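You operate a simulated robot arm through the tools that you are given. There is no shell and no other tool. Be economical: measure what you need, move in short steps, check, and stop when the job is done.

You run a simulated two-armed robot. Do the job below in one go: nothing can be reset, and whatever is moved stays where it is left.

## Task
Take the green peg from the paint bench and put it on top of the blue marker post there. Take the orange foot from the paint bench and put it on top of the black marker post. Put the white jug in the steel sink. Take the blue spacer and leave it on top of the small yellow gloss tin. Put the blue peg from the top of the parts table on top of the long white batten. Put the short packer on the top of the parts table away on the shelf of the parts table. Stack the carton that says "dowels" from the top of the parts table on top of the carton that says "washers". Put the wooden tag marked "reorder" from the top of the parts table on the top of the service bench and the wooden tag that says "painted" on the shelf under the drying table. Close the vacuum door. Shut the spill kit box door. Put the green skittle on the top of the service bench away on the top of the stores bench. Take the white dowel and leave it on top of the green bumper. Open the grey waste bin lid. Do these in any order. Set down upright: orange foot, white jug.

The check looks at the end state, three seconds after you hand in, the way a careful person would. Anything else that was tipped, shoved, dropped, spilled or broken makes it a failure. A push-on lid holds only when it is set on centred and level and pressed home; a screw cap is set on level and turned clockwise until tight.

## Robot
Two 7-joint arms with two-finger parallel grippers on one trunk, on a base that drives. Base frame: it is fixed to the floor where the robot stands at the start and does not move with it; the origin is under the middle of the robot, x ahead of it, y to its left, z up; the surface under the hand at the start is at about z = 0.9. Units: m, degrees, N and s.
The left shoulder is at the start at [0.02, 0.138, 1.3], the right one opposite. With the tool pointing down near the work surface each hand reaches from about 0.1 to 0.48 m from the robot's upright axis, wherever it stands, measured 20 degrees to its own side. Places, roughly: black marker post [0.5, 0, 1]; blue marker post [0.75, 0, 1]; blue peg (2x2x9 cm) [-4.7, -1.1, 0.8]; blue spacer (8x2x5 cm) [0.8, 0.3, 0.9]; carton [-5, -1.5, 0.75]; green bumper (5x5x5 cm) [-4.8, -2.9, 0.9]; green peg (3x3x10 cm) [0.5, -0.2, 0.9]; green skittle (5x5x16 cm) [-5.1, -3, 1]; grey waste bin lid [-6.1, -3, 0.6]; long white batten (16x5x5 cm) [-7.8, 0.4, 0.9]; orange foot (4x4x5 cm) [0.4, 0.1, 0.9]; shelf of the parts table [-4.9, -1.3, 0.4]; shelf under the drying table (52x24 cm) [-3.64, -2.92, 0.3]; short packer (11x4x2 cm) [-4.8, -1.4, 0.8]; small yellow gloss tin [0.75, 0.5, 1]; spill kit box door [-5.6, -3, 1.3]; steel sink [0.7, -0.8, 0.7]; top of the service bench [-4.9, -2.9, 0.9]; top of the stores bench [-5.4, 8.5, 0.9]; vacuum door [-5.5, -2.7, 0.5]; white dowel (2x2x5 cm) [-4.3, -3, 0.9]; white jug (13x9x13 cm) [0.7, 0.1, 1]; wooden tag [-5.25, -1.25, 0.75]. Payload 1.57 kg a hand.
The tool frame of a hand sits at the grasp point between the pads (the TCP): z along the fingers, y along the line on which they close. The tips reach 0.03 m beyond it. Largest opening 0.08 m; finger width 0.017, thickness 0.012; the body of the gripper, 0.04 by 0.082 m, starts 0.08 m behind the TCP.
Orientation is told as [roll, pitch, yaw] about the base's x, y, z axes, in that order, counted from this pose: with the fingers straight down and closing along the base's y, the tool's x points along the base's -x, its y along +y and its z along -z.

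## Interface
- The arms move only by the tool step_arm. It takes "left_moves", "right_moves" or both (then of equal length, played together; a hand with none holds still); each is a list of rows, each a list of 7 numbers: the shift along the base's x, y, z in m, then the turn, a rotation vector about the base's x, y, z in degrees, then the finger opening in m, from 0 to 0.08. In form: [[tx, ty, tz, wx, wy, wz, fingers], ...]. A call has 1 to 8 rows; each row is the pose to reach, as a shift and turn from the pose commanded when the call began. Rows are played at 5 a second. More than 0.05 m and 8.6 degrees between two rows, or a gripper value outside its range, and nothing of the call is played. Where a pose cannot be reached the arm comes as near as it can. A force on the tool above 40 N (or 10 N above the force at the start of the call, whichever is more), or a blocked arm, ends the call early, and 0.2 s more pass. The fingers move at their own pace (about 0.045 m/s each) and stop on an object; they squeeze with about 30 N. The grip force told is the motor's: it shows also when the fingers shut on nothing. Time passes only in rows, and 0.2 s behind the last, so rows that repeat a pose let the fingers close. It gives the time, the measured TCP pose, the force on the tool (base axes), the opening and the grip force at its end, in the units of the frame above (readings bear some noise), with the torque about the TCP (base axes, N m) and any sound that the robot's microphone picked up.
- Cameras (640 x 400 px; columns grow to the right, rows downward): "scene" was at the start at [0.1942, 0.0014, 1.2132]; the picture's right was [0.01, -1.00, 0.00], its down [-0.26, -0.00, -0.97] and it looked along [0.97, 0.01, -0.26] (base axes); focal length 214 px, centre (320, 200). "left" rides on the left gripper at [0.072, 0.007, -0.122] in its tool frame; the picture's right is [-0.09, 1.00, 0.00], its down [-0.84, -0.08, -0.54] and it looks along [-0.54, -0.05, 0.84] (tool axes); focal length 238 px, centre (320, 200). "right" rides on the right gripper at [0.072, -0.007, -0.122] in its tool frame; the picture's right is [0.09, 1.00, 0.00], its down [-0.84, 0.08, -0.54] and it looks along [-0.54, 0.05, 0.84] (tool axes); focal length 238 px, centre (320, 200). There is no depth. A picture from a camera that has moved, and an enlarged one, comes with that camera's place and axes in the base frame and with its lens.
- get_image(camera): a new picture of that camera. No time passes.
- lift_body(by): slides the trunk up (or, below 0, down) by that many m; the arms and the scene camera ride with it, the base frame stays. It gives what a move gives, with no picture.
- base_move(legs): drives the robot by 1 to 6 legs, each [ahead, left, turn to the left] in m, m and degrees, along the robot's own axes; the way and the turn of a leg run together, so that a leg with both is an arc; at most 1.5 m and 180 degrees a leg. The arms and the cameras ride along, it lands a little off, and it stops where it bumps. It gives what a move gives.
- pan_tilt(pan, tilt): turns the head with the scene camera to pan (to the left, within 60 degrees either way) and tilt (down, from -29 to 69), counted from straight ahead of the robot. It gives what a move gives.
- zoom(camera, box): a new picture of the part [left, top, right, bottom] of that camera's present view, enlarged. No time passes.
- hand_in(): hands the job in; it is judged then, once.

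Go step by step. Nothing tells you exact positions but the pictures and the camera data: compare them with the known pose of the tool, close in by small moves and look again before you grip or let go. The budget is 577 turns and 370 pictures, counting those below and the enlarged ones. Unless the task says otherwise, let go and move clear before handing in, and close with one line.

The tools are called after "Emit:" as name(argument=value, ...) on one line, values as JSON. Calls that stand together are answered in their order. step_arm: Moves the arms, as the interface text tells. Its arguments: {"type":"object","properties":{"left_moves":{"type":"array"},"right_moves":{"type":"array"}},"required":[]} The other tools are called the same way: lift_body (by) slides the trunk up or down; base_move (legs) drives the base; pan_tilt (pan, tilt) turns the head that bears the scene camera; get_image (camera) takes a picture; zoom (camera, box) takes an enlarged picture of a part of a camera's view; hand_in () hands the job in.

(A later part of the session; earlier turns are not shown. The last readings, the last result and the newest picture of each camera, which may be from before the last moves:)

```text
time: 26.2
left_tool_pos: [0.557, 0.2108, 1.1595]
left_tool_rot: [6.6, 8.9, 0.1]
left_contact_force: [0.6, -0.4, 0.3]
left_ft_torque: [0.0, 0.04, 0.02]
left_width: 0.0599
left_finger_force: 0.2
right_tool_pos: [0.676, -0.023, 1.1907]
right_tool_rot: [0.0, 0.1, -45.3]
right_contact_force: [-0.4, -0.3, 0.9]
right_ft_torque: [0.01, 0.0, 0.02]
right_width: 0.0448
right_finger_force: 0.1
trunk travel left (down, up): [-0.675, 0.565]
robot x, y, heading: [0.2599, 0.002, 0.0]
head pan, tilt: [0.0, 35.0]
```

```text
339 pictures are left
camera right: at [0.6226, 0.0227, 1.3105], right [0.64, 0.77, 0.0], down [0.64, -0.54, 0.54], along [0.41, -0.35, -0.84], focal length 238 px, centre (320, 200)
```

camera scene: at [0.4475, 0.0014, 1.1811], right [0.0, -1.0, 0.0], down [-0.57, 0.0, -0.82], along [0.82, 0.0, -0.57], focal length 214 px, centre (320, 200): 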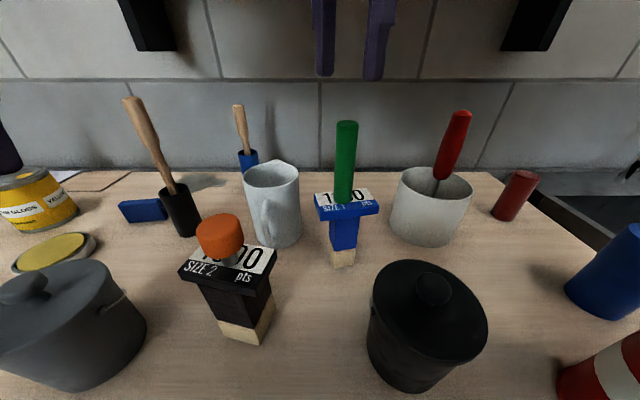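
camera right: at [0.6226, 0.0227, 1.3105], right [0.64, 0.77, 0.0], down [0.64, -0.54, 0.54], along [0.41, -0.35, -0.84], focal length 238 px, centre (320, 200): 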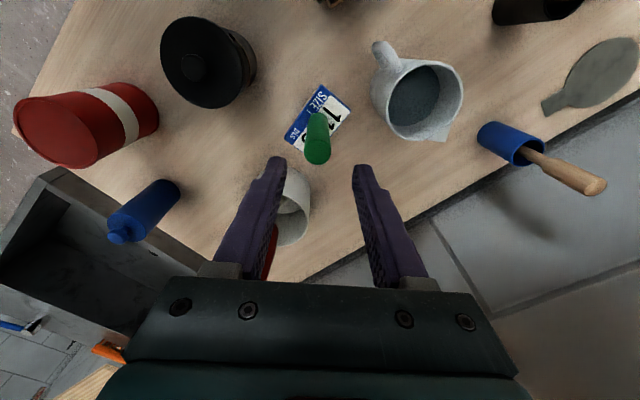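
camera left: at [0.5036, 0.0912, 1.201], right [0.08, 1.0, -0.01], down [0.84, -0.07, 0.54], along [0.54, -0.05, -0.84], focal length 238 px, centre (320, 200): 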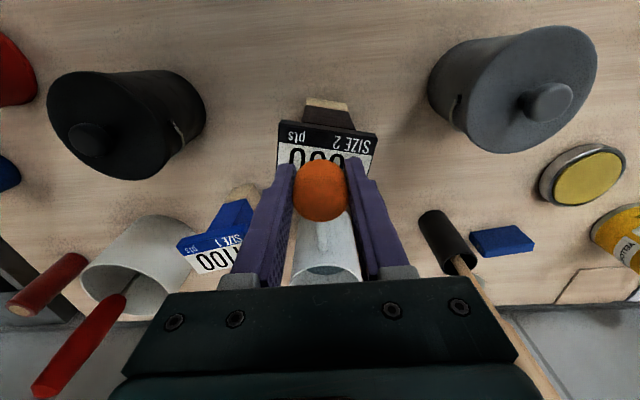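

The peg stands on the blue post. Next the spacer and the yellow gloss tin: I look left.

Emit:
pan_tilt(pan=40, tilt=35)

Emit:
get_image(camera="scene")

Emit:
get_image(camera="left")

```text
time: 27.2
left_tool_pos: [0.5574, 0.2106, 1.1595]
left_tool_rot: [6.7, 9.1, -0.1]
left_contact_force: [0.0, -0.2, -0.2]
left_ft_torque: [-0.03, -0.02, 0.03]
left_width: 0.06
left_finger_force: 0.1
right_tool_pos: [0.6767, -0.0239, 1.1894]
right_tool_rot: [0.0, 0.0, -45.3]
right_contact_force: [0.0, 0.0, -0.5]
right_ft_torque: [0.0, -0.01, -0.02]
right_width: 0.0451
right_finger_force: 0.1
trunk travel left (down, up): [-0.675, 0.565]
robot x, y, heading: [0.2619, -0.0009, 0.0]
head pan, tilt: [40.0, 35.0]
```

```text
338 pictures are left
camera scene: at [0.4268, 0.0579, 1.1811], right [0.64, -0.77, 0.0], down [-0.44, -0.37, -0.82], along [0.63, 0.53, -0.57], focal length 214 px, centre (320, 200)
```

scene: 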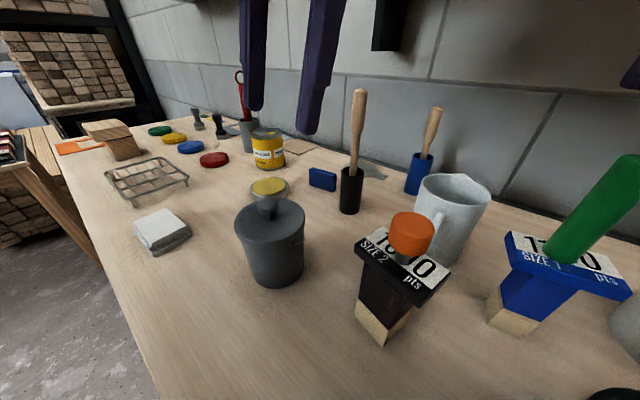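

```text
337 pictures are left
camera left: at [0.5055, 0.2033, 1.2912], right [0.11, 0.99, 0.1], down [0.91, -0.14, 0.39], along [0.4, 0.05, -0.91], focal length 238 px, centre (320, 200)
```

left: 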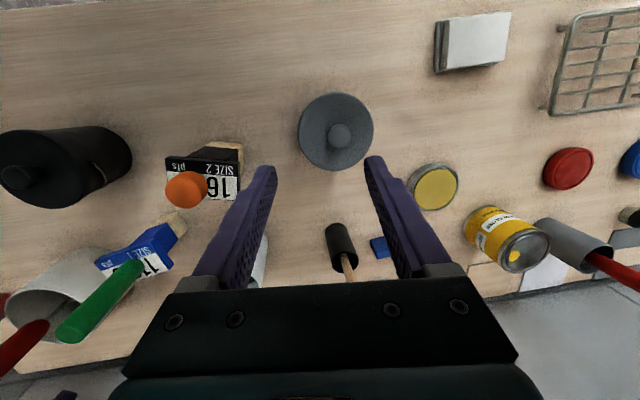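

Spacer near (0.78,0.335), yellow gloss tin near (0.78,0.55). I retract the right hand, level the left, and drive left and slightly ahead.

Emit:
step_arm(right_moves=[[-0.04, -0.02, 0, 0, 0, 0, 0.045], [-0.08, -0.04, 0, 0, 0, 0, 0.045], [-0.12, -0.06, 0, 0, 0, 0, 0.045], [-0.15, -0.09, 0, 0, 0, 0, 0.045], [-0.16, -0.1, 0, 0, 0, 0, 0.045]], left_moves=[[0, 0, 0, -4, -5, 0, 0.06], [0, 0, 0, -6.7, -9, 0, 0.06], [0, 0, 0, -6.7, -9, 0, 0.06], [0, 0, 0, -6.7, -9, 0, 0.06], [0, 0, 0, -6.7, -9, 0, 0.06]])

Emit:
base_move(legs=[[0, 0.3, 0], [0.05, 0, 0]])

Emit:
get_image(camera="left")

Emit:
get_image(camera="scene")

```text
time: 28.4
left_tool_pos: [0.5504, 0.2112, 1.1438]
left_tool_rot: [1.4, 3.4, -0.5]
left_contact_force: [0.2, 0.7, -0.4]
left_ft_torque: [-0.02, -0.01, 0.01]
left_width: 0.06
left_finger_force: 0.1
right_tool_pos: [0.5051, -0.1345, 1.1558]
right_tool_rot: [-10.2, -0.4, -44.9]
right_contact_force: [-0.5, -0.8, -0.2]
right_ft_torque: [-0.01, 0.01, 0.03]
right_width: 0.0451
right_finger_force: 0.1
trunk travel left (down, up): [-0.675, 0.565]
robot x, y, heading: [0.2572, -0.001, 0.2]
head pan, tilt: [40.0, 35.0]
stopped in row 5 (right hand): the arm was blocked; the commanded pose is now the measured one
```

```text
time: 31.0
left_tool_pos: [0.6001, 0.5087, 1.1441]
left_tool_rot: [1.4, 3.4, -0.7]
left_contact_force: [-0.7, -0.7, -0.5]
left_ft_torque: [-0.01, 0.01, 0.0]
left_width: 0.0601
left_finger_force: 0.0
right_tool_pos: [0.5526, 0.1638, 1.1547]
right_tool_rot: [-10.3, -0.3, -45.0]
right_contact_force: [0.5, 1.1, 0.0]
right_ft_torque: [0.0, 0.03, 0.02]
right_width: 0.045
right_finger_force: 0.1
trunk travel left (down, up): [-0.675, 0.565]
robot x, y, heading: [0.3097, 0.3014, -0.2]
head pan, tilt: [40.0, 35.0]
```

```text
336 pictures are left
camera left: at [0.5361, 0.5151, 1.2699], right [0.1, 0.99, 0.02], down [0.87, -0.1, 0.49], along [0.49, -0.03, -0.87], focal length 238 px, centre (320, 200)
```

left: 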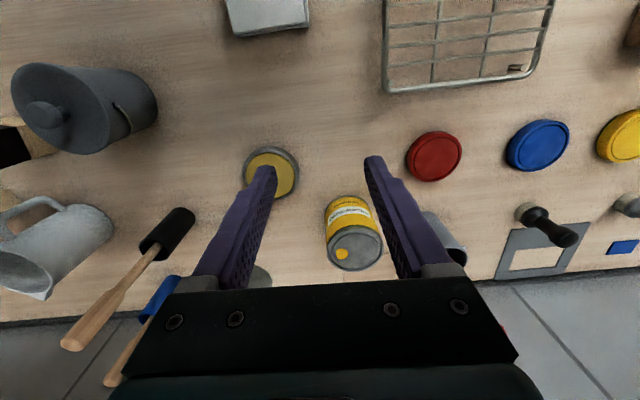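

```text
335 pictures are left
camera scene: at [0.4765, 0.3567, 1.1811], right [0.64, -0.77, 0.0], down [-0.44, -0.37, -0.82], along [0.63, 0.53, -0.57], focal length 214 px, centre (320, 200)
```

scene: 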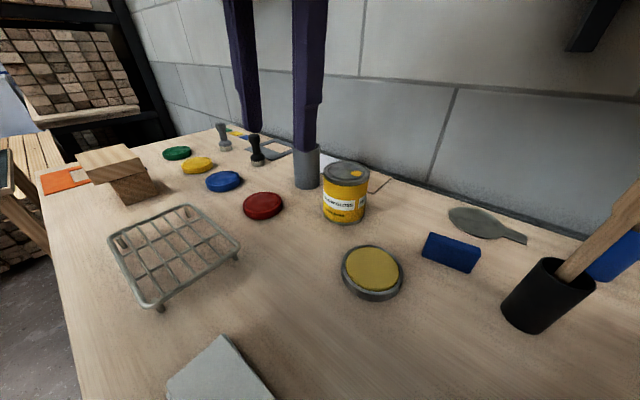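

Emit:
zoom(camera="scene", box=[300, 140, 540, 290])

```text
2.67 times, centred on (420, 215) of scene
camera zoom: at [0.4765, 0.3567, 1.1811], right [0.64, -0.77, 0.0], down [-0.44, -0.37, -0.82], along [0.63, 0.53, -0.57], focal length 572 px, centre (53, 160)
```

zoom: 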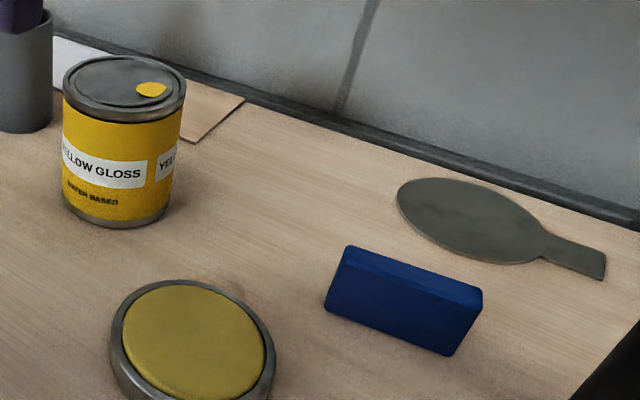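

The spacer stands on edge at about (0.785,0.348), long side along y; tin top near (0.784,0.546,0.99). I drive a bit closer and yaw the left hand about -83° over the spacer.

Emit:
base_move(legs=[[0.04, 0.02, 0]])

Emit:
step_arm(left_moves=[[0.01, -0.02, 0, -0.7, -1.7, -8, 0.06], [0.02, -0.04, 0, -1.4, -3.4, -16, 0.06], [0.03, -0.06, 0, 0, 0, -24, 0.06], [0.04, -0.08, 0, 0, 0, -32, 0.06], [0.05, -0.1, 0, 0, 0, -40, 0.06], [0.06, -0.12, 0, 0, 0, -48, 0.06], [0.07, -0.14, 0, 0, 0, -56, 0.06], [0.08, -0.16, 0, 0, 0, -64, 0.06]])

```text
time: 31.9
left_tool_pos: [0.6413, 0.53, 1.1443]
left_tool_rot: [1.4, 3.5, -0.6]
left_contact_force: [0.5, 0.5, 0.2]
left_ft_torque: [0.02, 0.04, 0.0]
left_width: 0.0601
left_finger_force: 0.2
right_tool_pos: [0.5924, 0.1832, 1.1549]
right_tool_rot: [-10.2, -0.3, -45.0]
right_contact_force: [0.2, -0.2, 0.1]
right_ft_torque: [-0.03, -0.03, 0.0]
right_width: 0.0449
right_finger_force: 0.1
trunk travel left (down, up): [-0.675, 0.565]
robot x, y, heading: [0.3458, 0.319, 0.1]
head pan, tilt: [40.0, 35.0]
```

```text
refused: row 3 steps farther than a row can; nothing moved
```

Emit:
step_arm(left_moves=[[0.01, -0.02, -0.01, -1.4, -3.4, 0, 0.06], [0.03, -0.05, -0.01, -1.4, -3.4, 0, 0.06], [0.04, -0.08, -0.01, -1.4, -3.4, 0, 0.06], [0.04, -0.08, -0.01, -1.4, -3.4, 0, 0.06]])

Emit:
step_arm(left_moves=[[0.01, -0.01, 0, 0, 0, -8.5, 0.06], [0.02, -0.02, 0, 0, 0, -17, 0.06], [0.03, -0.03, 0, 0, 0, -25.5, 0.06], [0.04, -0.04, 0, 0, 0, -34, 0.06], [0.05, -0.05, 0, 0, 0, -42.5, 0.06], [0.06, -0.06, 0, 0, 0, -51, 0.06], [0.07, -0.07, 0, 0, 0, -59.5, 0.06], [0.08, -0.08, 0, 0, 0, -68, 0.06]])

Emit:
step_arm(left_moves=[[0.01, -0.01, 0, 0, 0, -8, 0.06], [0.02, -0.02, 0, 0, 0, -14, 0.06], [0.02, -0.02, 0, 0, 0, -14, 0.06]])

Emit:
get_image(camera="left")

```text
time: 32.9
left_tool_pos: [0.6788, 0.4511, 1.1317]
left_tool_rot: [0.1, 0.1, -0.5]
left_contact_force: [-0.2, -0.6, -0.6]
left_ft_torque: [-0.02, -0.01, -0.01]
left_width: 0.0601
left_finger_force: 0.1
right_tool_pos: [0.5941, 0.1828, 1.155]
right_tool_rot: [-10.2, -0.3, -45.1]
right_contact_force: [-0.8, -0.8, -0.1]
right_ft_torque: [-0.01, 0.0, 0.0]
right_width: 0.0453
right_finger_force: 0.1
trunk travel left (down, up): [-0.675, 0.565]
robot x, y, heading: [0.3462, 0.3199, 0.1]
head pan, tilt: [40.0, 35.0]
```

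```text
time: 34.7
left_tool_pos: [0.7606, 0.3702, 1.1329]
left_tool_rot: [0.0, 0.1, -68.8]
left_contact_force: [0.3, -0.1, 0.1]
left_ft_torque: [0.01, 0.01, 0.0]
left_width: 0.06
left_finger_force: 0.1
right_tool_pos: [0.5943, 0.1831, 1.1563]
right_tool_rot: [-10.2, -0.3, -44.9]
right_contact_force: [0.0, -0.1, 0.7]
right_ft_torque: [-0.02, -0.03, 0.02]
right_width: 0.045
right_finger_force: 0.1
trunk travel left (down, up): [-0.675, 0.565]
robot x, y, heading: [0.3474, 0.3201, 0.2]
head pan, tilt: [40.0, 35.0]
```

```text
time: 35.5
left_tool_pos: [0.7768, 0.3521, 1.1319]
left_tool_rot: [0.0, 0.1, -82.7]
left_contact_force: [0.0, 0.4, 0.2]
left_ft_torque: [-0.03, 0.0, 0.02]
left_width: 0.0599
left_finger_force: 0.2
right_tool_pos: [0.5908, 0.1852, 1.1545]
right_tool_rot: [-10.3, -0.1, -45.0]
right_contact_force: [-0.8, -0.3, 0.9]
right_ft_torque: [-0.01, -0.06, 0.01]
right_width: 0.0451
right_finger_force: 0.1
trunk travel left (down, up): [-0.675, 0.565]
robot x, y, heading: [0.3469, 0.3192, 0.2]
head pan, tilt: [40.0, 35.0]
```

```text
333 pictures are left
camera left: at [0.7759, 0.4241, 1.2546], right [1.0, 0.03, 0.0], down [0.03, -0.84, 0.54], along [0.02, -0.54, -0.84], focal length 238 px, centre (320, 200)
```

left: 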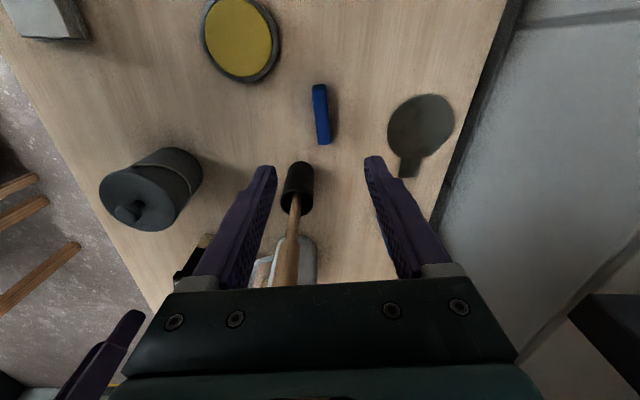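

Well centred over the spacer. I descend and grip it.

Emit:
step_arm(left_moves=[[0.002, 0, -0.05, 0, 0, 0, 0.06], [0.002, 0, -0.1, 0, 0, 0, 0.06], [0.002, 0, -0.13, 0, 0, 0, 0.06]])

Emit:
get_image(camera="left")

```text
time: 36.3
left_tool_pos: [0.783, 0.3516, 1.0042]
left_tool_rot: [0.0, 0.1, -82.6]
left_contact_force: [-0.4, 0.5, 0.0]
left_ft_torque: [0.05, 0.02, -0.03]
left_width: 0.06
left_finger_force: 0.0
right_tool_pos: [0.5947, 0.1844, 1.1555]
right_tool_rot: [-10.2, -0.2, -45.0]
right_contact_force: [1.0, 0.5, 0.3]
right_ft_torque: [-0.01, 0.0, -0.02]
right_width: 0.0449
right_finger_force: 0.0
trunk travel left (down, up): [-0.675, 0.565]
robot x, y, heading: [0.3525, 0.3202, -0.0]
head pan, tilt: [40.0, 35.0]
```

```text
332 pictures are left
camera left: at [0.7802, 0.423, 1.1258], right [1.0, 0.04, 0.0], down [0.03, -0.84, 0.54], along [0.02, -0.54, -0.84], focal length 238 px, centre (320, 200)
```

left: 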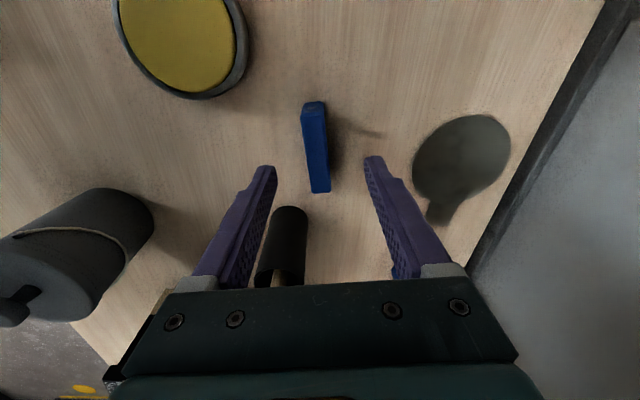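

Emit:
step_arm(left_moves=[[-0.002, 0, -0.04, 0, 0, 0, 0.06], [-0.002, 0, -0.066, 0, 0, 0, 0.06], [-0.002, 0, -0.066, 0, 0, 0, 0], [-0.002, 0, -0.066, 0, 0, 0, 0], [-0.002, 0, -0.066, 0, 0, 0, 0], [-0.002, 0, -0.066, 0, 0, 0, 0]])

Emit:
step_arm(left_moves=[[0, 0, 0.05, 0, 0, 0, 0], [0, 0, 0.1, 0, 0, 0, 0], [0, 0, 0.14, 0, 0, 0, 0], [0, 0, 0.18, 0, 0, 0, 0]])

Emit:
base_move(legs=[[0, 0.15, 0]])

Emit:
get_image(camera="left")

Emit:
get_image(camera="scene")

```text
time: 37.7
left_tool_pos: [0.7743, 0.3534, 0.9394]
left_tool_rot: [0.1, 0.1, -82.8]
left_contact_force: [-0.1, 0.9, -0.6]
left_ft_torque: [0.03, 0.0, 0.01]
left_width: 0.0172
left_finger_force: 26.2
left hand out of reach, approached as far as the arm can: row 2, 3, 4, 5, 6
right_tool_pos: [0.5935, 0.1832, 1.1558]
right_tool_rot: [-10.2, -0.3, -44.9]
right_contact_force: [-0.4, -0.7, 0.0]
right_ft_torque: [0.02, 0.04, 0.01]
right_width: 0.0453
right_finger_force: 0.1
trunk travel left (down, up): [-0.675, 0.565]
robot x, y, heading: [0.3485, 0.3185, 0.0]
head pan, tilt: [40.0, 35.0]
```

```text
time: 38.7
left_tool_pos: [0.7724, 0.3539, 1.1181]
left_tool_rot: [0.0, 0.1, -82.7]
left_contact_force: [-0.2, 0.5, -0.2]
left_ft_torque: [0.01, 0.03, -0.03]
left_width: 0.0166
left_finger_force: 29.3
right_tool_pos: [0.5943, 0.1837, 1.1558]
right_tool_rot: [-10.2, -0.3, -45.0]
right_contact_force: [0.1, -0.3, 0.0]
right_ft_torque: [0.04, 0.02, 0.03]
right_width: 0.0453
right_finger_force: 0.0
trunk travel left (down, up): [-0.675, 0.565]
robot x, y, heading: [0.3495, 0.3218, 0.1]
head pan, tilt: [40.0, 35.0]
```

```text
time: 40.1
left_tool_pos: [0.772, 0.5059, 1.1183]
left_tool_rot: [0.1, 0.0, -82.6]
left_contact_force: [0.2, -0.4, -0.5]
left_ft_torque: [0.0, 0.0, -0.02]
left_width: 0.017
left_finger_force: 29.6
right_tool_pos: [0.5939, 0.3351, 1.155]
right_tool_rot: [-10.3, -0.3, -44.9]
right_contact_force: [0.2, 0.8, -0.1]
right_ft_torque: [-0.03, 0.01, -0.01]
right_width: 0.0451
right_finger_force: 0.0
trunk travel left (down, up): [-0.675, 0.565]
robot x, y, heading: [0.3481, 0.4722, 0.3]
head pan, tilt: [40.0, 35.0]
```

```text
331 pictures are left
camera left: at [0.7694, 0.5777, 1.2402], right [1.0, 0.04, 0.0], down [0.03, -0.84, 0.54], along [0.02, -0.54, -0.84], focal length 238 px, centre (320, 200)
```

left: 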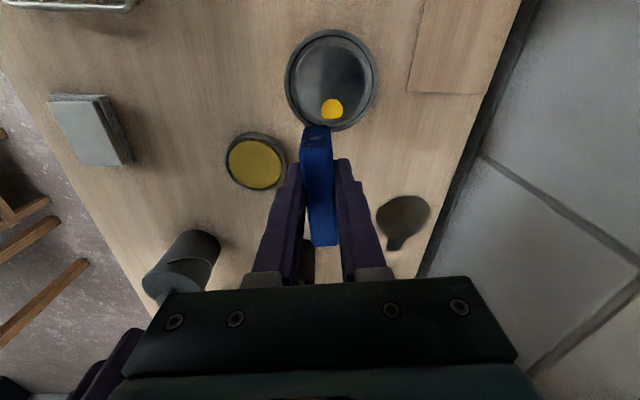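

```text
330 pictures are left
camera scene: at [0.5168, 0.5274, 1.1811], right [0.64, -0.77, 0.0], down [-0.44, -0.37, -0.82], along [0.63, 0.53, -0.57], focal length 214 px, centre (320, 200)
```

scene: 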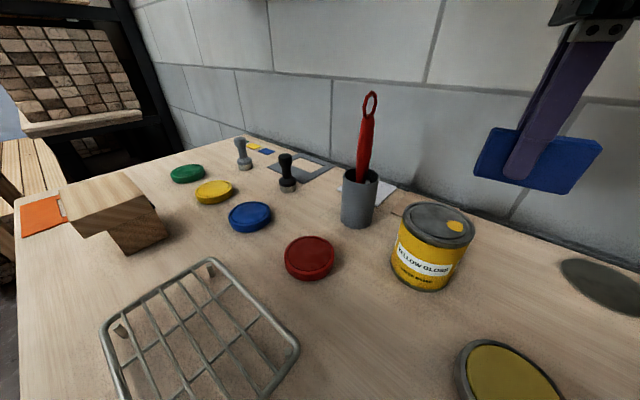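

Tin top centre is about (0.781,0.546). I carry the spacer over it.

Emit:
step_arm(left_moves=[[0.005, 0.02, 0, 0, 0, 0, 0], [0.009, 0.039, 0, 0, 0, 0, 0], [0.009, 0.039, -0.04, 0, 0, 0, 0], [0.009, 0.039, -0.06, 0, 0, 0, 0], [0.009, 0.039, -0.06, 0, 0, 0, 0]])

Emit:
pan_tilt(pan=20, tilt=35)

Emit:
get_image(camera="scene")

Emit:
get_image(camera="left")

```text
time: 41.3
left_tool_pos: [0.7824, 0.5445, 1.0568]
left_tool_rot: [0.1, 0.1, -82.6]
left_contact_force: [-0.6, -0.1, -0.8]
left_ft_torque: [-0.03, 0.0, 0.0]
left_width: 0.017
left_finger_force: 29.5
right_tool_pos: [0.594, 0.3349, 1.1548]
right_tool_rot: [-10.2, -0.2, -44.9]
right_contact_force: [-0.3, -0.6, -0.2]
right_ft_torque: [0.0, 0.0, -0.01]
right_width: 0.045
right_finger_force: 0.1
trunk travel left (down, up): [-0.675, 0.565]
robot x, y, heading: [0.3463, 0.4705, -0.0]
head pan, tilt: [40.0, 35.0]
```

```text
time: 42.1
left_tool_pos: [0.7823, 0.5461, 1.0569]
left_tool_rot: [0.1, 0.0, -82.6]
left_contact_force: [-0.3, 0.3, -0.4]
left_ft_torque: [-0.02, 0.03, 0.02]
left_width: 0.017
left_finger_force: 29.7
right_tool_pos: [0.5942, 0.3342, 1.1545]
right_tool_rot: [-10.2, -0.3, -44.9]
right_contact_force: [-0.1, -0.3, 0.4]
right_ft_torque: [-0.02, 0.0, 0.03]
right_width: 0.0449
right_finger_force: 0.1
trunk travel left (down, up): [-0.675, 0.565]
robot x, y, heading: [0.3492, 0.4696, -0.3]
head pan, tilt: [20.0, 35.0]
```

```text
329 pictures are left
camera scene: at [0.5321, 0.501, 1.1811], right [0.34, -0.94, 0.0], down [-0.54, -0.2, -0.82], along [0.77, 0.28, -0.57], focal length 214 px, centre (320, 200)
```

scene: 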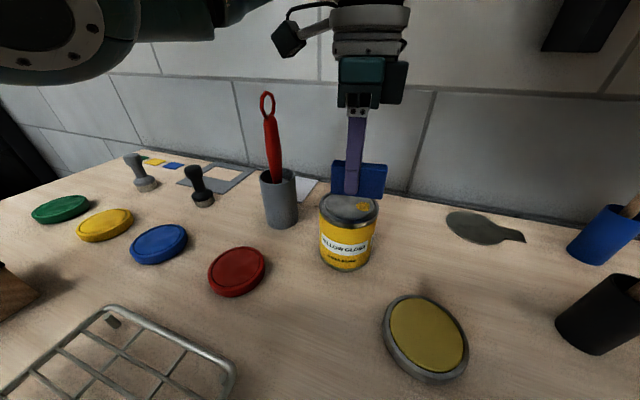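

```text
328 pictures are left
camera left: at [0.7789, 0.618, 1.1798], right [1.0, 0.04, 0.0], down [0.03, -0.84, 0.54], along [0.02, -0.54, -0.84], focal length 238 px, centre (320, 200)
```

left: 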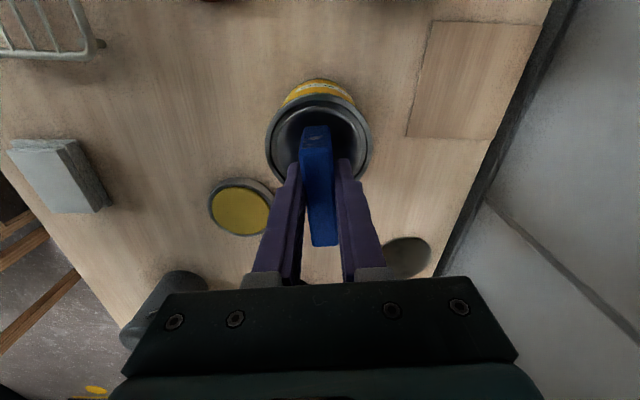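

Emit:
step_arm(left_moves=[[-0.001, 0.003, -0.01, 0, 0, 0, 0], [-0.001, 0.003, -0.02, 0, 0, 0, 0], [-0.001, 0.003, -0.02, 0, 0, 0, 0]])

Emit:
zoom(camera="scene", box=[290, 130, 410, 280])

```text
time: 42.9
left_tool_pos: [0.7807, 0.5494, 1.0384]
left_tool_rot: [0.2, 0.1, -82.7]
left_contact_force: [-4.6, 2.0, 16.2]
left_ft_torque: [0.1, 0.19, -0.03]
left_width: 0.017
left_finger_force: 29.9
right_tool_pos: [0.5942, 0.3356, 1.1548]
right_tool_rot: [-10.2, -0.3, -44.9]
right_contact_force: [-0.8, 0.1, 0.4]
right_ft_torque: [0.02, 0.01, -0.01]
right_width: 0.0451
right_finger_force: 0.0
trunk travel left (down, up): [-0.675, 0.565]
robot x, y, heading: [0.3519, 0.4665, -0.1]
head pan, tilt: [20.0, 35.0]
```

```text
2.67 times, centred on (350, 205) of scene
camera zoom: at [0.5324, 0.5013, 1.1815], right [0.34, -0.94, 0.0], down [-0.54, -0.2, -0.82], along [0.77, 0.28, -0.57], focal length 572 px, centre (240, 187)
```

zoom: 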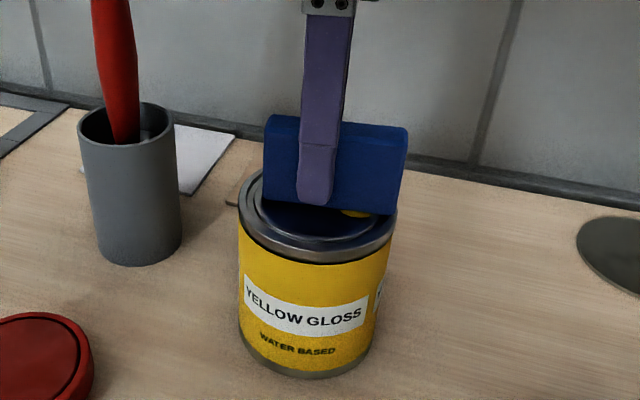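

Contact. The spacer may sit a bit off centre; I check with the left camera.

Emit:
get_image(camera="left")

Emit:
zoom(camera="scene", box=[318, 150, 388, 240])

```text
326 pictures are left
camera left: at [0.7781, 0.6206, 1.1612], right [1.0, 0.04, 0.0], down [0.03, -0.84, 0.54], along [0.02, -0.54, -0.84], focal length 238 px, centre (320, 200)
```

left: 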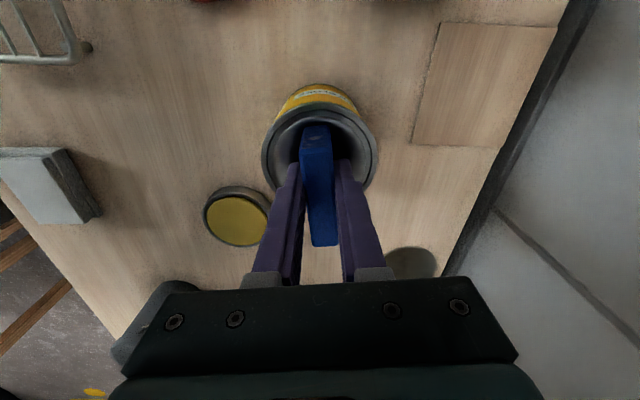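

```text
4.44 times, centred on (353, 195) of scene
camera zoom: at [0.5324, 0.5013, 1.1815], right [0.34, -0.94, 0.0], down [-0.54, -0.2, -0.82], along [0.77, 0.28, -0.57], focal length 953 px, centre (173, 222)
```

zoom: 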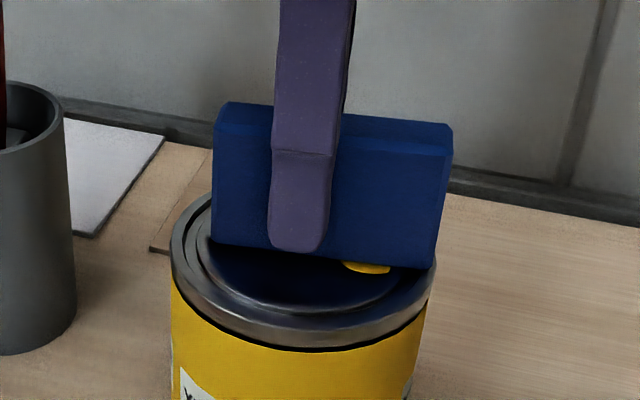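

The spacer needs about 6 mm more toward +y. I lift slightly, shift, and set down.

Emit:
step_arm(left_moves=[[0, 0, 0.006, 0, 0, 0, 0], [-0.002, 0.006, 0.006, 0, 0, 0, 0], [-0.002, 0.006, 0.002, 0, 0, 0, 0], [-0.002, 0.006, 0, 0, 0, 0, 0], [-0.002, 0.006, 0, 0, 0, 0, 0]])

Emit:
zoom(camera="scene", box=[318, 150, 388, 240])

```text
time: 44.1
left_tool_pos: [0.7781, 0.5532, 1.04]
left_tool_rot: [0.1, -0.1, -82.6]
left_contact_force: [-3.8, 0.3, 11.5]
left_ft_torque: [0.08, 0.15, -0.01]
left_width: 0.017
left_finger_force: 30.1
right_tool_pos: [0.5951, 0.3349, 1.156]
right_tool_rot: [-10.2, -0.3, -44.9]
right_contact_force: [-0.1, 0.0, 0.0]
right_ft_torque: [0.01, 0.02, 0.01]
right_width: 0.045
right_finger_force: 0.0
trunk travel left (down, up): [-0.675, 0.565]
robot x, y, heading: [0.3528, 0.4683, 0.2]
head pan, tilt: [20.0, 35.0]
```

```text
4.44 times, centred on (353, 195) of scene
camera zoom: at [0.5323, 0.5012, 1.1814], right [0.34, -0.94, 0.0], down [-0.54, -0.2, -0.82], along [0.77, 0.28, -0.57], focal length 953 px, centre (173, 222)
```

zoom: 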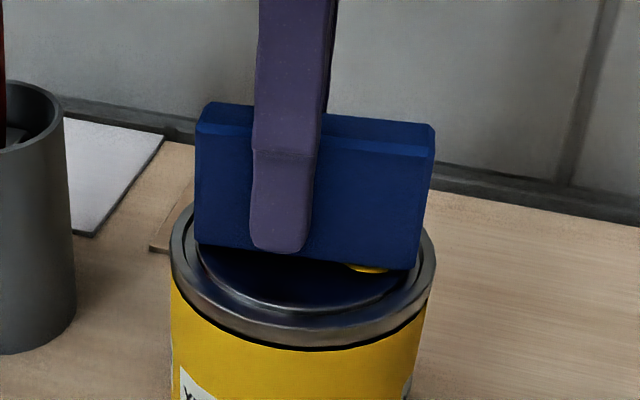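

Centred now. I release and rise.

Emit:
step_arm(left_moves=[[0, 0, 0.0015, 0, 0, 0, 0.0], [0, 0, 0.0015, 0, 0, 0, 0.04], [0, 0, 0.0015, 0, 0, 0, 0.045], [0, 0, 0.0015, 0, 0, 0, 0.045], [0, 0, 0.04, 0, 0, 0, 0.045], [0, 0, 0.08, 0, 0, 0, 0.045], [-0.02, 0, 0.1, 0, 0, 0, 0.045]])

Emit:
zoom(camera="scene", box=[240, 100, 440, 280])

```text
time: 45.7
left_tool_pos: [0.7577, 0.5525, 1.1355]
left_tool_rot: [0.0, 0.1, -82.5]
left_contact_force: [0.2, 0.0, 0.1]
left_ft_torque: [0.01, 0.02, 0.0]
left_width: 0.0452
left_finger_force: 0.0
right_tool_pos: [0.5934, 0.3344, 1.1548]
right_tool_rot: [-10.2, -0.3, -44.9]
right_contact_force: [0.0, 0.4, 0.2]
right_ft_torque: [0.0, -0.01, 0.0]
right_width: 0.0454
right_finger_force: 0.0
trunk travel left (down, up): [-0.675, 0.565]
robot x, y, heading: [0.3498, 0.4656, -0.0]
head pan, tilt: [20.0, 35.0]
```

```text
2.22 times, centred on (340, 190) of scene
camera zoom: at [0.5321, 0.501, 1.1811], right [0.34, -0.94, 0.0], down [-0.54, -0.2, -0.82], along [0.77, 0.28, -0.57], focal length 477 px, centre (276, 222)
```

zoom: 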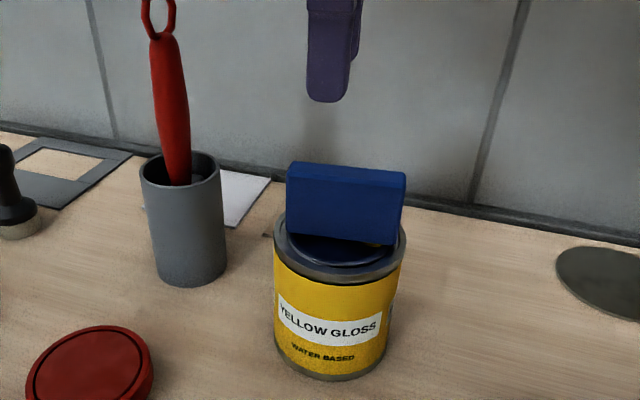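

The spacer sits on the tin. Next the jug: I'll grip its rim on the +y side with the left hand. I raise the trunk and drive right.

Emit:
lift_body(by=0.12)

Emit:
base_move(legs=[[-0.04, -0.46, 0]])

Emit:
pan_tilt(pan=0, tilt=45)

Emit:
get_image(camera="scene")

Emit:
get_image(camera="left")

```text
time: 47.2
left_tool_pos: [0.7584, 0.5523, 1.2558]
left_tool_rot: [0.0, 0.0, -82.7]
left_contact_force: [-0.1, 0.0, -0.3]
left_ft_torque: [0.0, -0.02, 0.01]
left_width: 0.0452
left_finger_force: 0.0
right_tool_pos: [0.5941, 0.335, 1.2758]
right_tool_rot: [-10.2, -0.3, -44.9]
right_contact_force: [-0.5, 0.4, 0.4]
right_ft_torque: [-0.01, -0.01, 0.02]
right_width: 0.0451
right_finger_force: 0.1
trunk travel left (down, up): [-0.795, 0.445]
robot x, y, heading: [0.3456, 0.4744, 0.2]
head pan, tilt: [20.0, 35.0]
```

```text
time: 50.0
left_tool_pos: [0.7174, 0.0853, 1.2554]
left_tool_rot: [0.1, 0.1, -82.8]
left_contact_force: [0.1, 0.1, 0.7]
left_ft_torque: [-0.02, -0.01, 0.01]
left_width: 0.0452
left_finger_force: 0.1
right_tool_pos: [0.5533, -0.1314, 1.2747]
right_tool_rot: [-10.2, -0.3, -45.1]
right_contact_force: [0.0, -0.3, 0.5]
right_ft_torque: [0.02, 0.03, -0.01]
right_width: 0.0448
right_finger_force: 0.1
trunk travel left (down, up): [-0.795, 0.445]
robot x, y, heading: [0.3105, 0.0054, -0.2]
head pan, tilt: [20.0, 35.0]
```

```text
time: 50.8
left_tool_pos: [0.7184, 0.0857, 1.2561]
left_tool_rot: [0.1, 0.1, -82.9]
left_contact_force: [1.0, -0.4, -1.0]
left_ft_torque: [0.02, -0.01, 0.04]
left_width: 0.0451
left_finger_force: 0.0
right_tool_pos: [0.5524, -0.1322, 1.275]
right_tool_rot: [-10.2, -0.3, -45.2]
right_contact_force: [-0.1, -0.1, -0.7]
right_ft_torque: [0.02, 0.01, 0.0]
right_width: 0.045
right_finger_force: 0.0
trunk travel left (down, up): [-0.795, 0.445]
robot x, y, heading: [0.3093, 0.0064, -0.1]
head pan, tilt: [0.0, 45.0]
```

```text
322 pictures are left
camera scene: at [0.4899, 0.005, 1.2863], right [0.0, -1.0, 0.0], down [-0.71, 0.0, -0.71], along [0.71, 0.0, -0.71], focal length 214 px, centre (320, 200)
```

scene: 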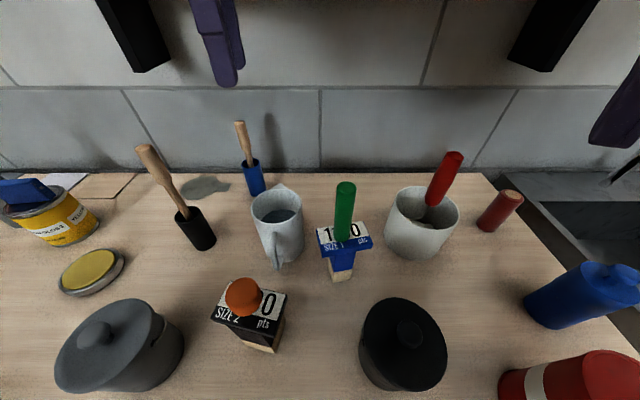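

```text
321 pictures are left
camera left: at [0.7156, 0.1577, 1.3781], right [1.0, 0.03, 0.0], down [0.03, -0.84, 0.54], along [0.02, -0.54, -0.84], focal length 238 px, centre (320, 200)
```

left: 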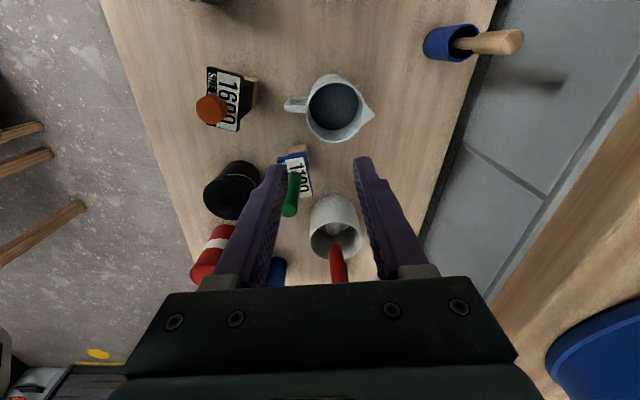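

Emit:
zoom(camera="scene", box=[230, 170, 330, 280])

Emit:
zoom(camera="left", box=[270, 60, 400, 160])

```text
3.64 times, centred on (280, 225) of scene
camera zoom: at [0.4899, 0.005, 1.2863], right [0.0, -1.0, 0.0], down [-0.71, 0.0, -0.71], along [0.71, 0.0, -0.71], focal length 780 px, centre (466, 109)
```

zoom: 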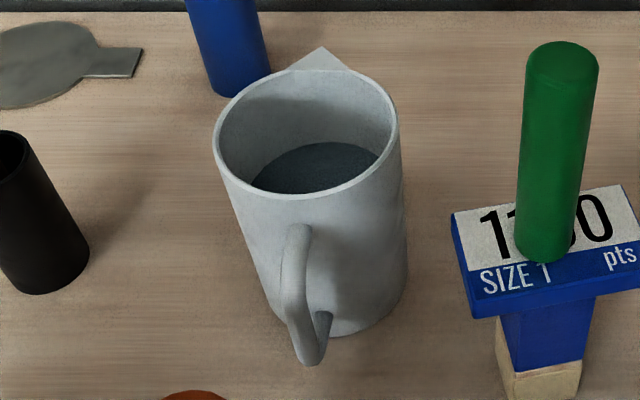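

```text
4.00 times, centred on (335, 110) of left
camera zoom: at [0.7156, 0.1577, 1.3781], right [1.0, 0.03, 0.0], down [0.03, -0.84, 0.54], along [0.02, -0.54, -0.84], focal length 953 px, centre (260, 560)
```

zoom: 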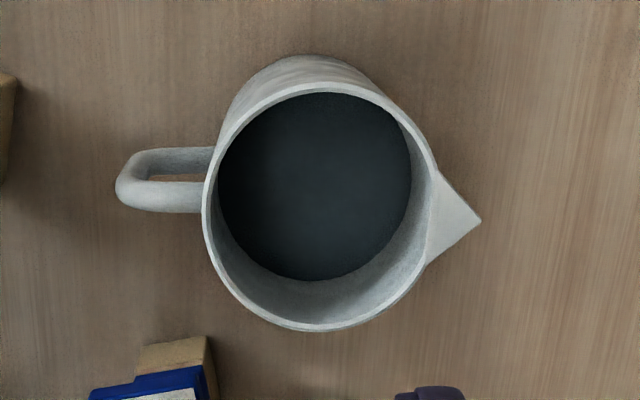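

The jug has liquid in it, so it must stay level. I turn the left hand back to yaw 0 above the jug's +y rim.

Emit:
step_arm(left_moves=[[0.003, 0.005, 0, 0, 0, 8.5, 0.045], [0.006, 0.01, 0, 0, 0, 17, 0.045], [0.01, 0.015, 0, 0, 0, 25.5, 0.045], [0.014, 0.02, 0, 0, 0, 34, 0.045], [0.016, 0.025, 0, 0, 0, 42.5, 0.045], [0.018, 0.03, 0, 0, 0, 51, 0.045], [0.02, 0.035, 0, 0, 0, 59.5, 0.045], [0.022, 0.04, 0, 0, 0, 68, 0.045]])

Emit:
step_arm(left_moves=[[0, 0, -0.02, 0, 0, 7.5, 0.04], [0, 0, -0.06, 0, 0, 14.8, 0.04], [0, 0, -0.1, 0, 0, 14.8, 0.04], [0, 0, -0.13, 0, 0, 14.8, 0.04], [0, 0, -0.13, 0, 0, 14.8, 0.04]])

Emit:
get_image(camera="left")

Emit:
get_image(camera="scene")

```text
time: 52.6
left_tool_pos: [0.7393, 0.1247, 1.256]
left_tool_rot: [0.0, 0.1, -14.7]
left_contact_force: [-0.4, 0.2, 0.1]
left_ft_torque: [-0.03, -0.01, -0.01]
left_width: 0.0449
left_finger_force: 0.1
right_tool_pos: [0.5522, -0.1324, 1.276]
right_tool_rot: [-10.3, -0.2, -45.3]
right_contact_force: [0.5, -0.4, 0.2]
right_ft_torque: [0.03, 0.0, 0.04]
right_width: 0.0449
right_finger_force: 0.0
trunk travel left (down, up): [-0.795, 0.445]
robot x, y, heading: [0.3064, 0.0045, -0.3]
head pan, tilt: [0.0, 45.0]
```

```text
time: 53.8
left_tool_pos: [0.7397, 0.1239, 1.1246]
left_tool_rot: [0.0, 0.0, -0.1]
left_contact_force: [-0.8, -0.1, -0.6]
left_ft_torque: [-0.01, 0.02, 0.01]
left_width: 0.0398
left_finger_force: 0.0
right_tool_pos: [0.5527, -0.1313, 1.2758]
right_tool_rot: [-10.1, -0.3, -45.2]
right_contact_force: [-0.4, 0.2, -0.2]
right_ft_torque: [-0.03, 0.03, -0.01]
right_width: 0.0449
right_finger_force: 0.0
trunk travel left (down, up): [-0.795, 0.445]
robot x, y, heading: [0.3084, 0.0047, -0.2]
head pan, tilt: [0.0, 45.0]
```

```text
318 pictures are left
camera left: at [0.6688, 0.1309, 1.2462], right [0.09, 1.0, 0.0], down [0.84, -0.08, 0.54], along [0.54, -0.05, -0.84], focal length 238 px, centre (320, 200)
```

left: 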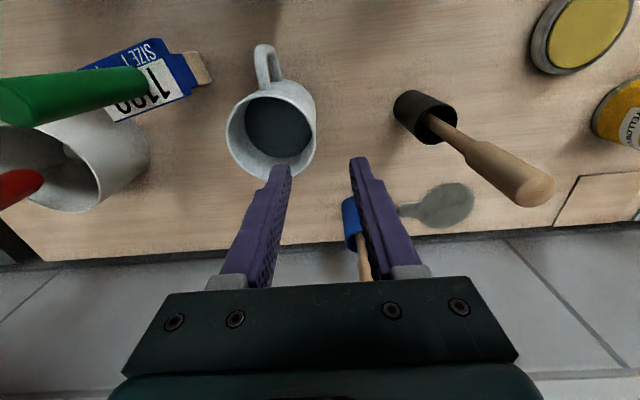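

```text
317 pictures are left
camera scene: at [0.4899, 0.0049, 1.2863], right [0.0, -1.0, 0.0], down [-0.71, 0.0, -0.71], along [0.71, 0.0, -0.71], focal length 214 px, centre (320, 200)
```

scene: 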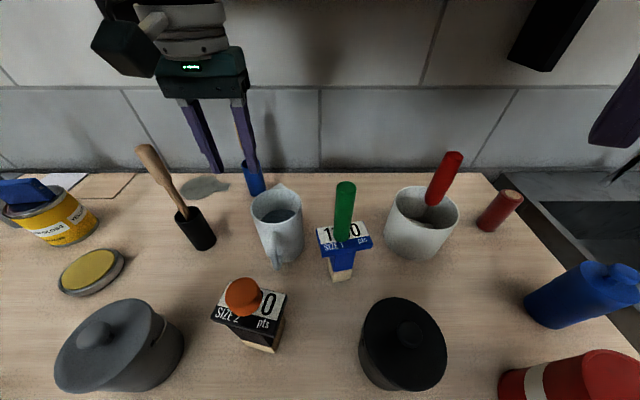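

The rim's +y edge is near (0.736,0.12). I shift slightly and lower so the fingers straddle the wall.

Emit:
step_arm(left_moves=[[-0.003, -0.005, -0.03, 0, 0, 0, 0.04], [-0.003, -0.005, -0.06, 0, 0, 0, 0.04], [-0.003, -0.005, -0.075, 0, 0, 0, 0.04], [-0.003, -0.005, -0.075, 0, 0, 0, 0.04]])

Emit:
get_image(camera="left")

Emit:
zoom(camera="scene", box=[180, 120, 340, 280])

```text
time: 54.8
left_tool_pos: [0.7368, 0.1202, 1.0494]
left_tool_rot: [0.1, 0.1, 0.0]
left_contact_force: [-1.1, 0.0, -0.2]
left_ft_torque: [0.01, 0.01, 0.03]
left_width: 0.0401
left_finger_force: 0.0
right_tool_pos: [0.5527, -0.1319, 1.2747]
right_tool_rot: [-10.2, -0.3, -45.2]
right_contact_force: [-0.2, -0.2, -0.4]
right_ft_torque: [-0.02, 0.04, -0.02]
right_width: 0.0451
right_finger_force: 0.0
trunk travel left (down, up): [-0.795, 0.445]
robot x, y, heading: [0.3082, 0.0058, -0.2]
head pan, tilt: [0.0, 45.0]
```

```text
316 pictures are left
camera left: at [0.665, 0.128, 1.172], right [0.09, 1.0, 0.0], down [0.84, -0.08, 0.54], along [0.54, -0.05, -0.84], focal length 238 px, centre (320, 200)
```

left: 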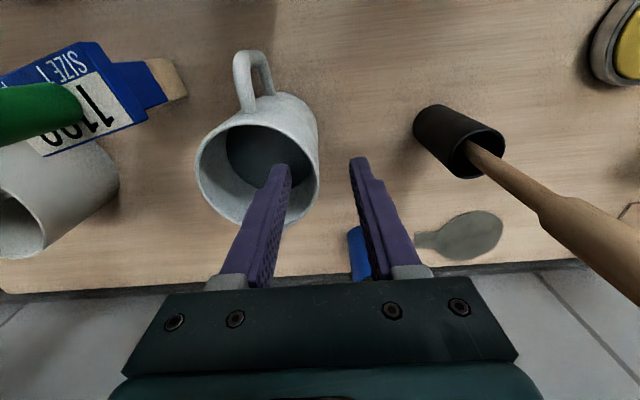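

```text
2.50 times, centred on (260, 200) of scene
camera zoom: at [0.4899, 0.0049, 1.2863], right [0.0, -1.0, 0.0], down [-0.71, 0.0, -0.71], along [0.71, 0.0, -0.71], focal length 536 px, centre (470, 200)
```

zoom: 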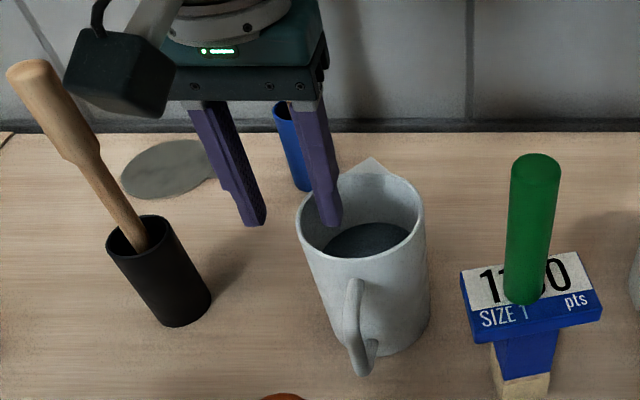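

Fingers straddle the wall. I go down a little more and close.

Emit:
step_arm(left_moves=[[0, 0, -0.02, 0, 0, 0, 0.04], [0, 0, -0.034, 0, 0, 0, 0.04], [0, 0, -0.034, 0, 0, 0, 0.02], [0, 0, -0.034, 0, 0, 0, 0.0], [0, 0, -0.034, 0, 0, 0, 0.0], [0, 0, -0.034, 0, 0, 0, 0.0], [0, 0, -0.034, 0, 0, 0, 0.0]])

Emit:
zoom(camera="scene", box=[180, 120, 340, 280])

```text
time: 56.4
left_tool_pos: [0.7364, 0.1204, 1.0168]
left_tool_rot: [-0.1, 0.0, -0.1]
left_contact_force: [-0.7, -2.7, 4.5]
left_ft_torque: [-0.89, 0.05, 0.03]
left_width: 0.003
left_finger_force: 24.1
right_tool_pos: [0.5533, -0.1324, 1.2768]
right_tool_rot: [-10.2, -0.3, -45.1]
right_contact_force: [-0.6, 0.1, 0.3]
right_ft_torque: [0.01, -0.02, 0.01]
right_width: 0.045
right_finger_force: 0.1
trunk travel left (down, up): [-0.795, 0.445]
robot x, y, heading: [0.3089, 0.0079, -0.3]
head pan, tilt: [0.0, 45.0]
```

```text
2.50 times, centred on (260, 200) of scene
camera zoom: at [0.4901, 0.0045, 1.2864], right [0.0, -1.0, 0.0], down [-0.71, 0.0, -0.71], along [0.71, 0.0, -0.71], focal length 536 px, centre (470, 200)
```

zoom: 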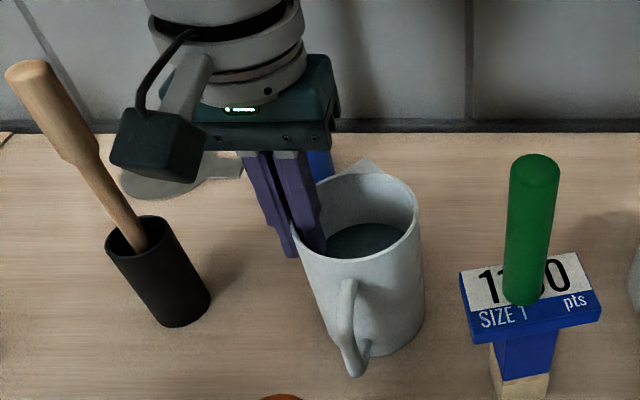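

Gripped. I lift a little and check for tilt.

Emit:
step_arm(left_moves=[[0, 0, 0.005, 0, 0, 0, 0], [0, 0, 0.012, 0, 0, 0, 0], [0, 0, 0.02, 0, 0, 0, 0], [0, 0, 0.02, 0, 0, 0, 0], [0, 0, 0.02, 0, 0, 0, 0]])

Emit:
zoom(camera="scene", box=[180, 120, 340, 280])

```text
time: 57.6
left_tool_pos: [0.7357, 0.1206, 1.0359]
left_tool_rot: [0.1, 0.1, -0.1]
left_contact_force: [0.3, -0.7, -3.7]
left_ft_torque: [0.17, 0.0, 0.0]
left_width: 0.0026
left_finger_force: 23.9
right_tool_pos: [0.552, -0.1324, 1.2758]
right_tool_rot: [-10.4, -0.3, -45.2]
right_contact_force: [-0.4, 0.2, 0.6]
right_ft_torque: [0.03, 0.01, -0.02]
right_width: 0.0449
right_finger_force: 0.0
trunk travel left (down, up): [-0.795, 0.445]
robot x, y, heading: [0.3063, 0.0091, -0.5]
head pan, tilt: [0.0, 45.0]
```

```text
2.50 times, centred on (260, 200) of scene
camera zoom: at [0.4897, 0.0049, 1.2862], right [0.0, -1.0, 0.0], down [-0.71, 0.0, -0.71], along [0.71, 0.0, -0.71], focal length 536 px, centre (470, 200)
```

zoom: 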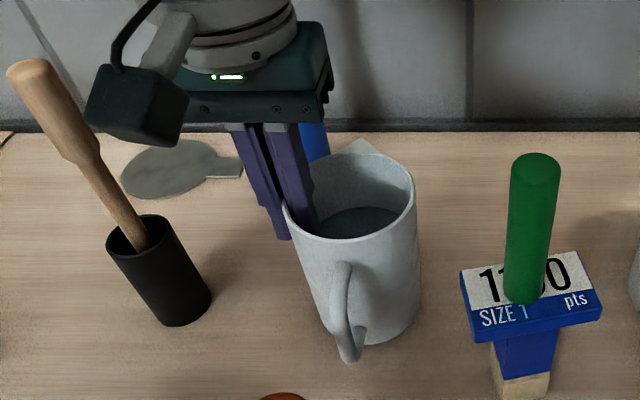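

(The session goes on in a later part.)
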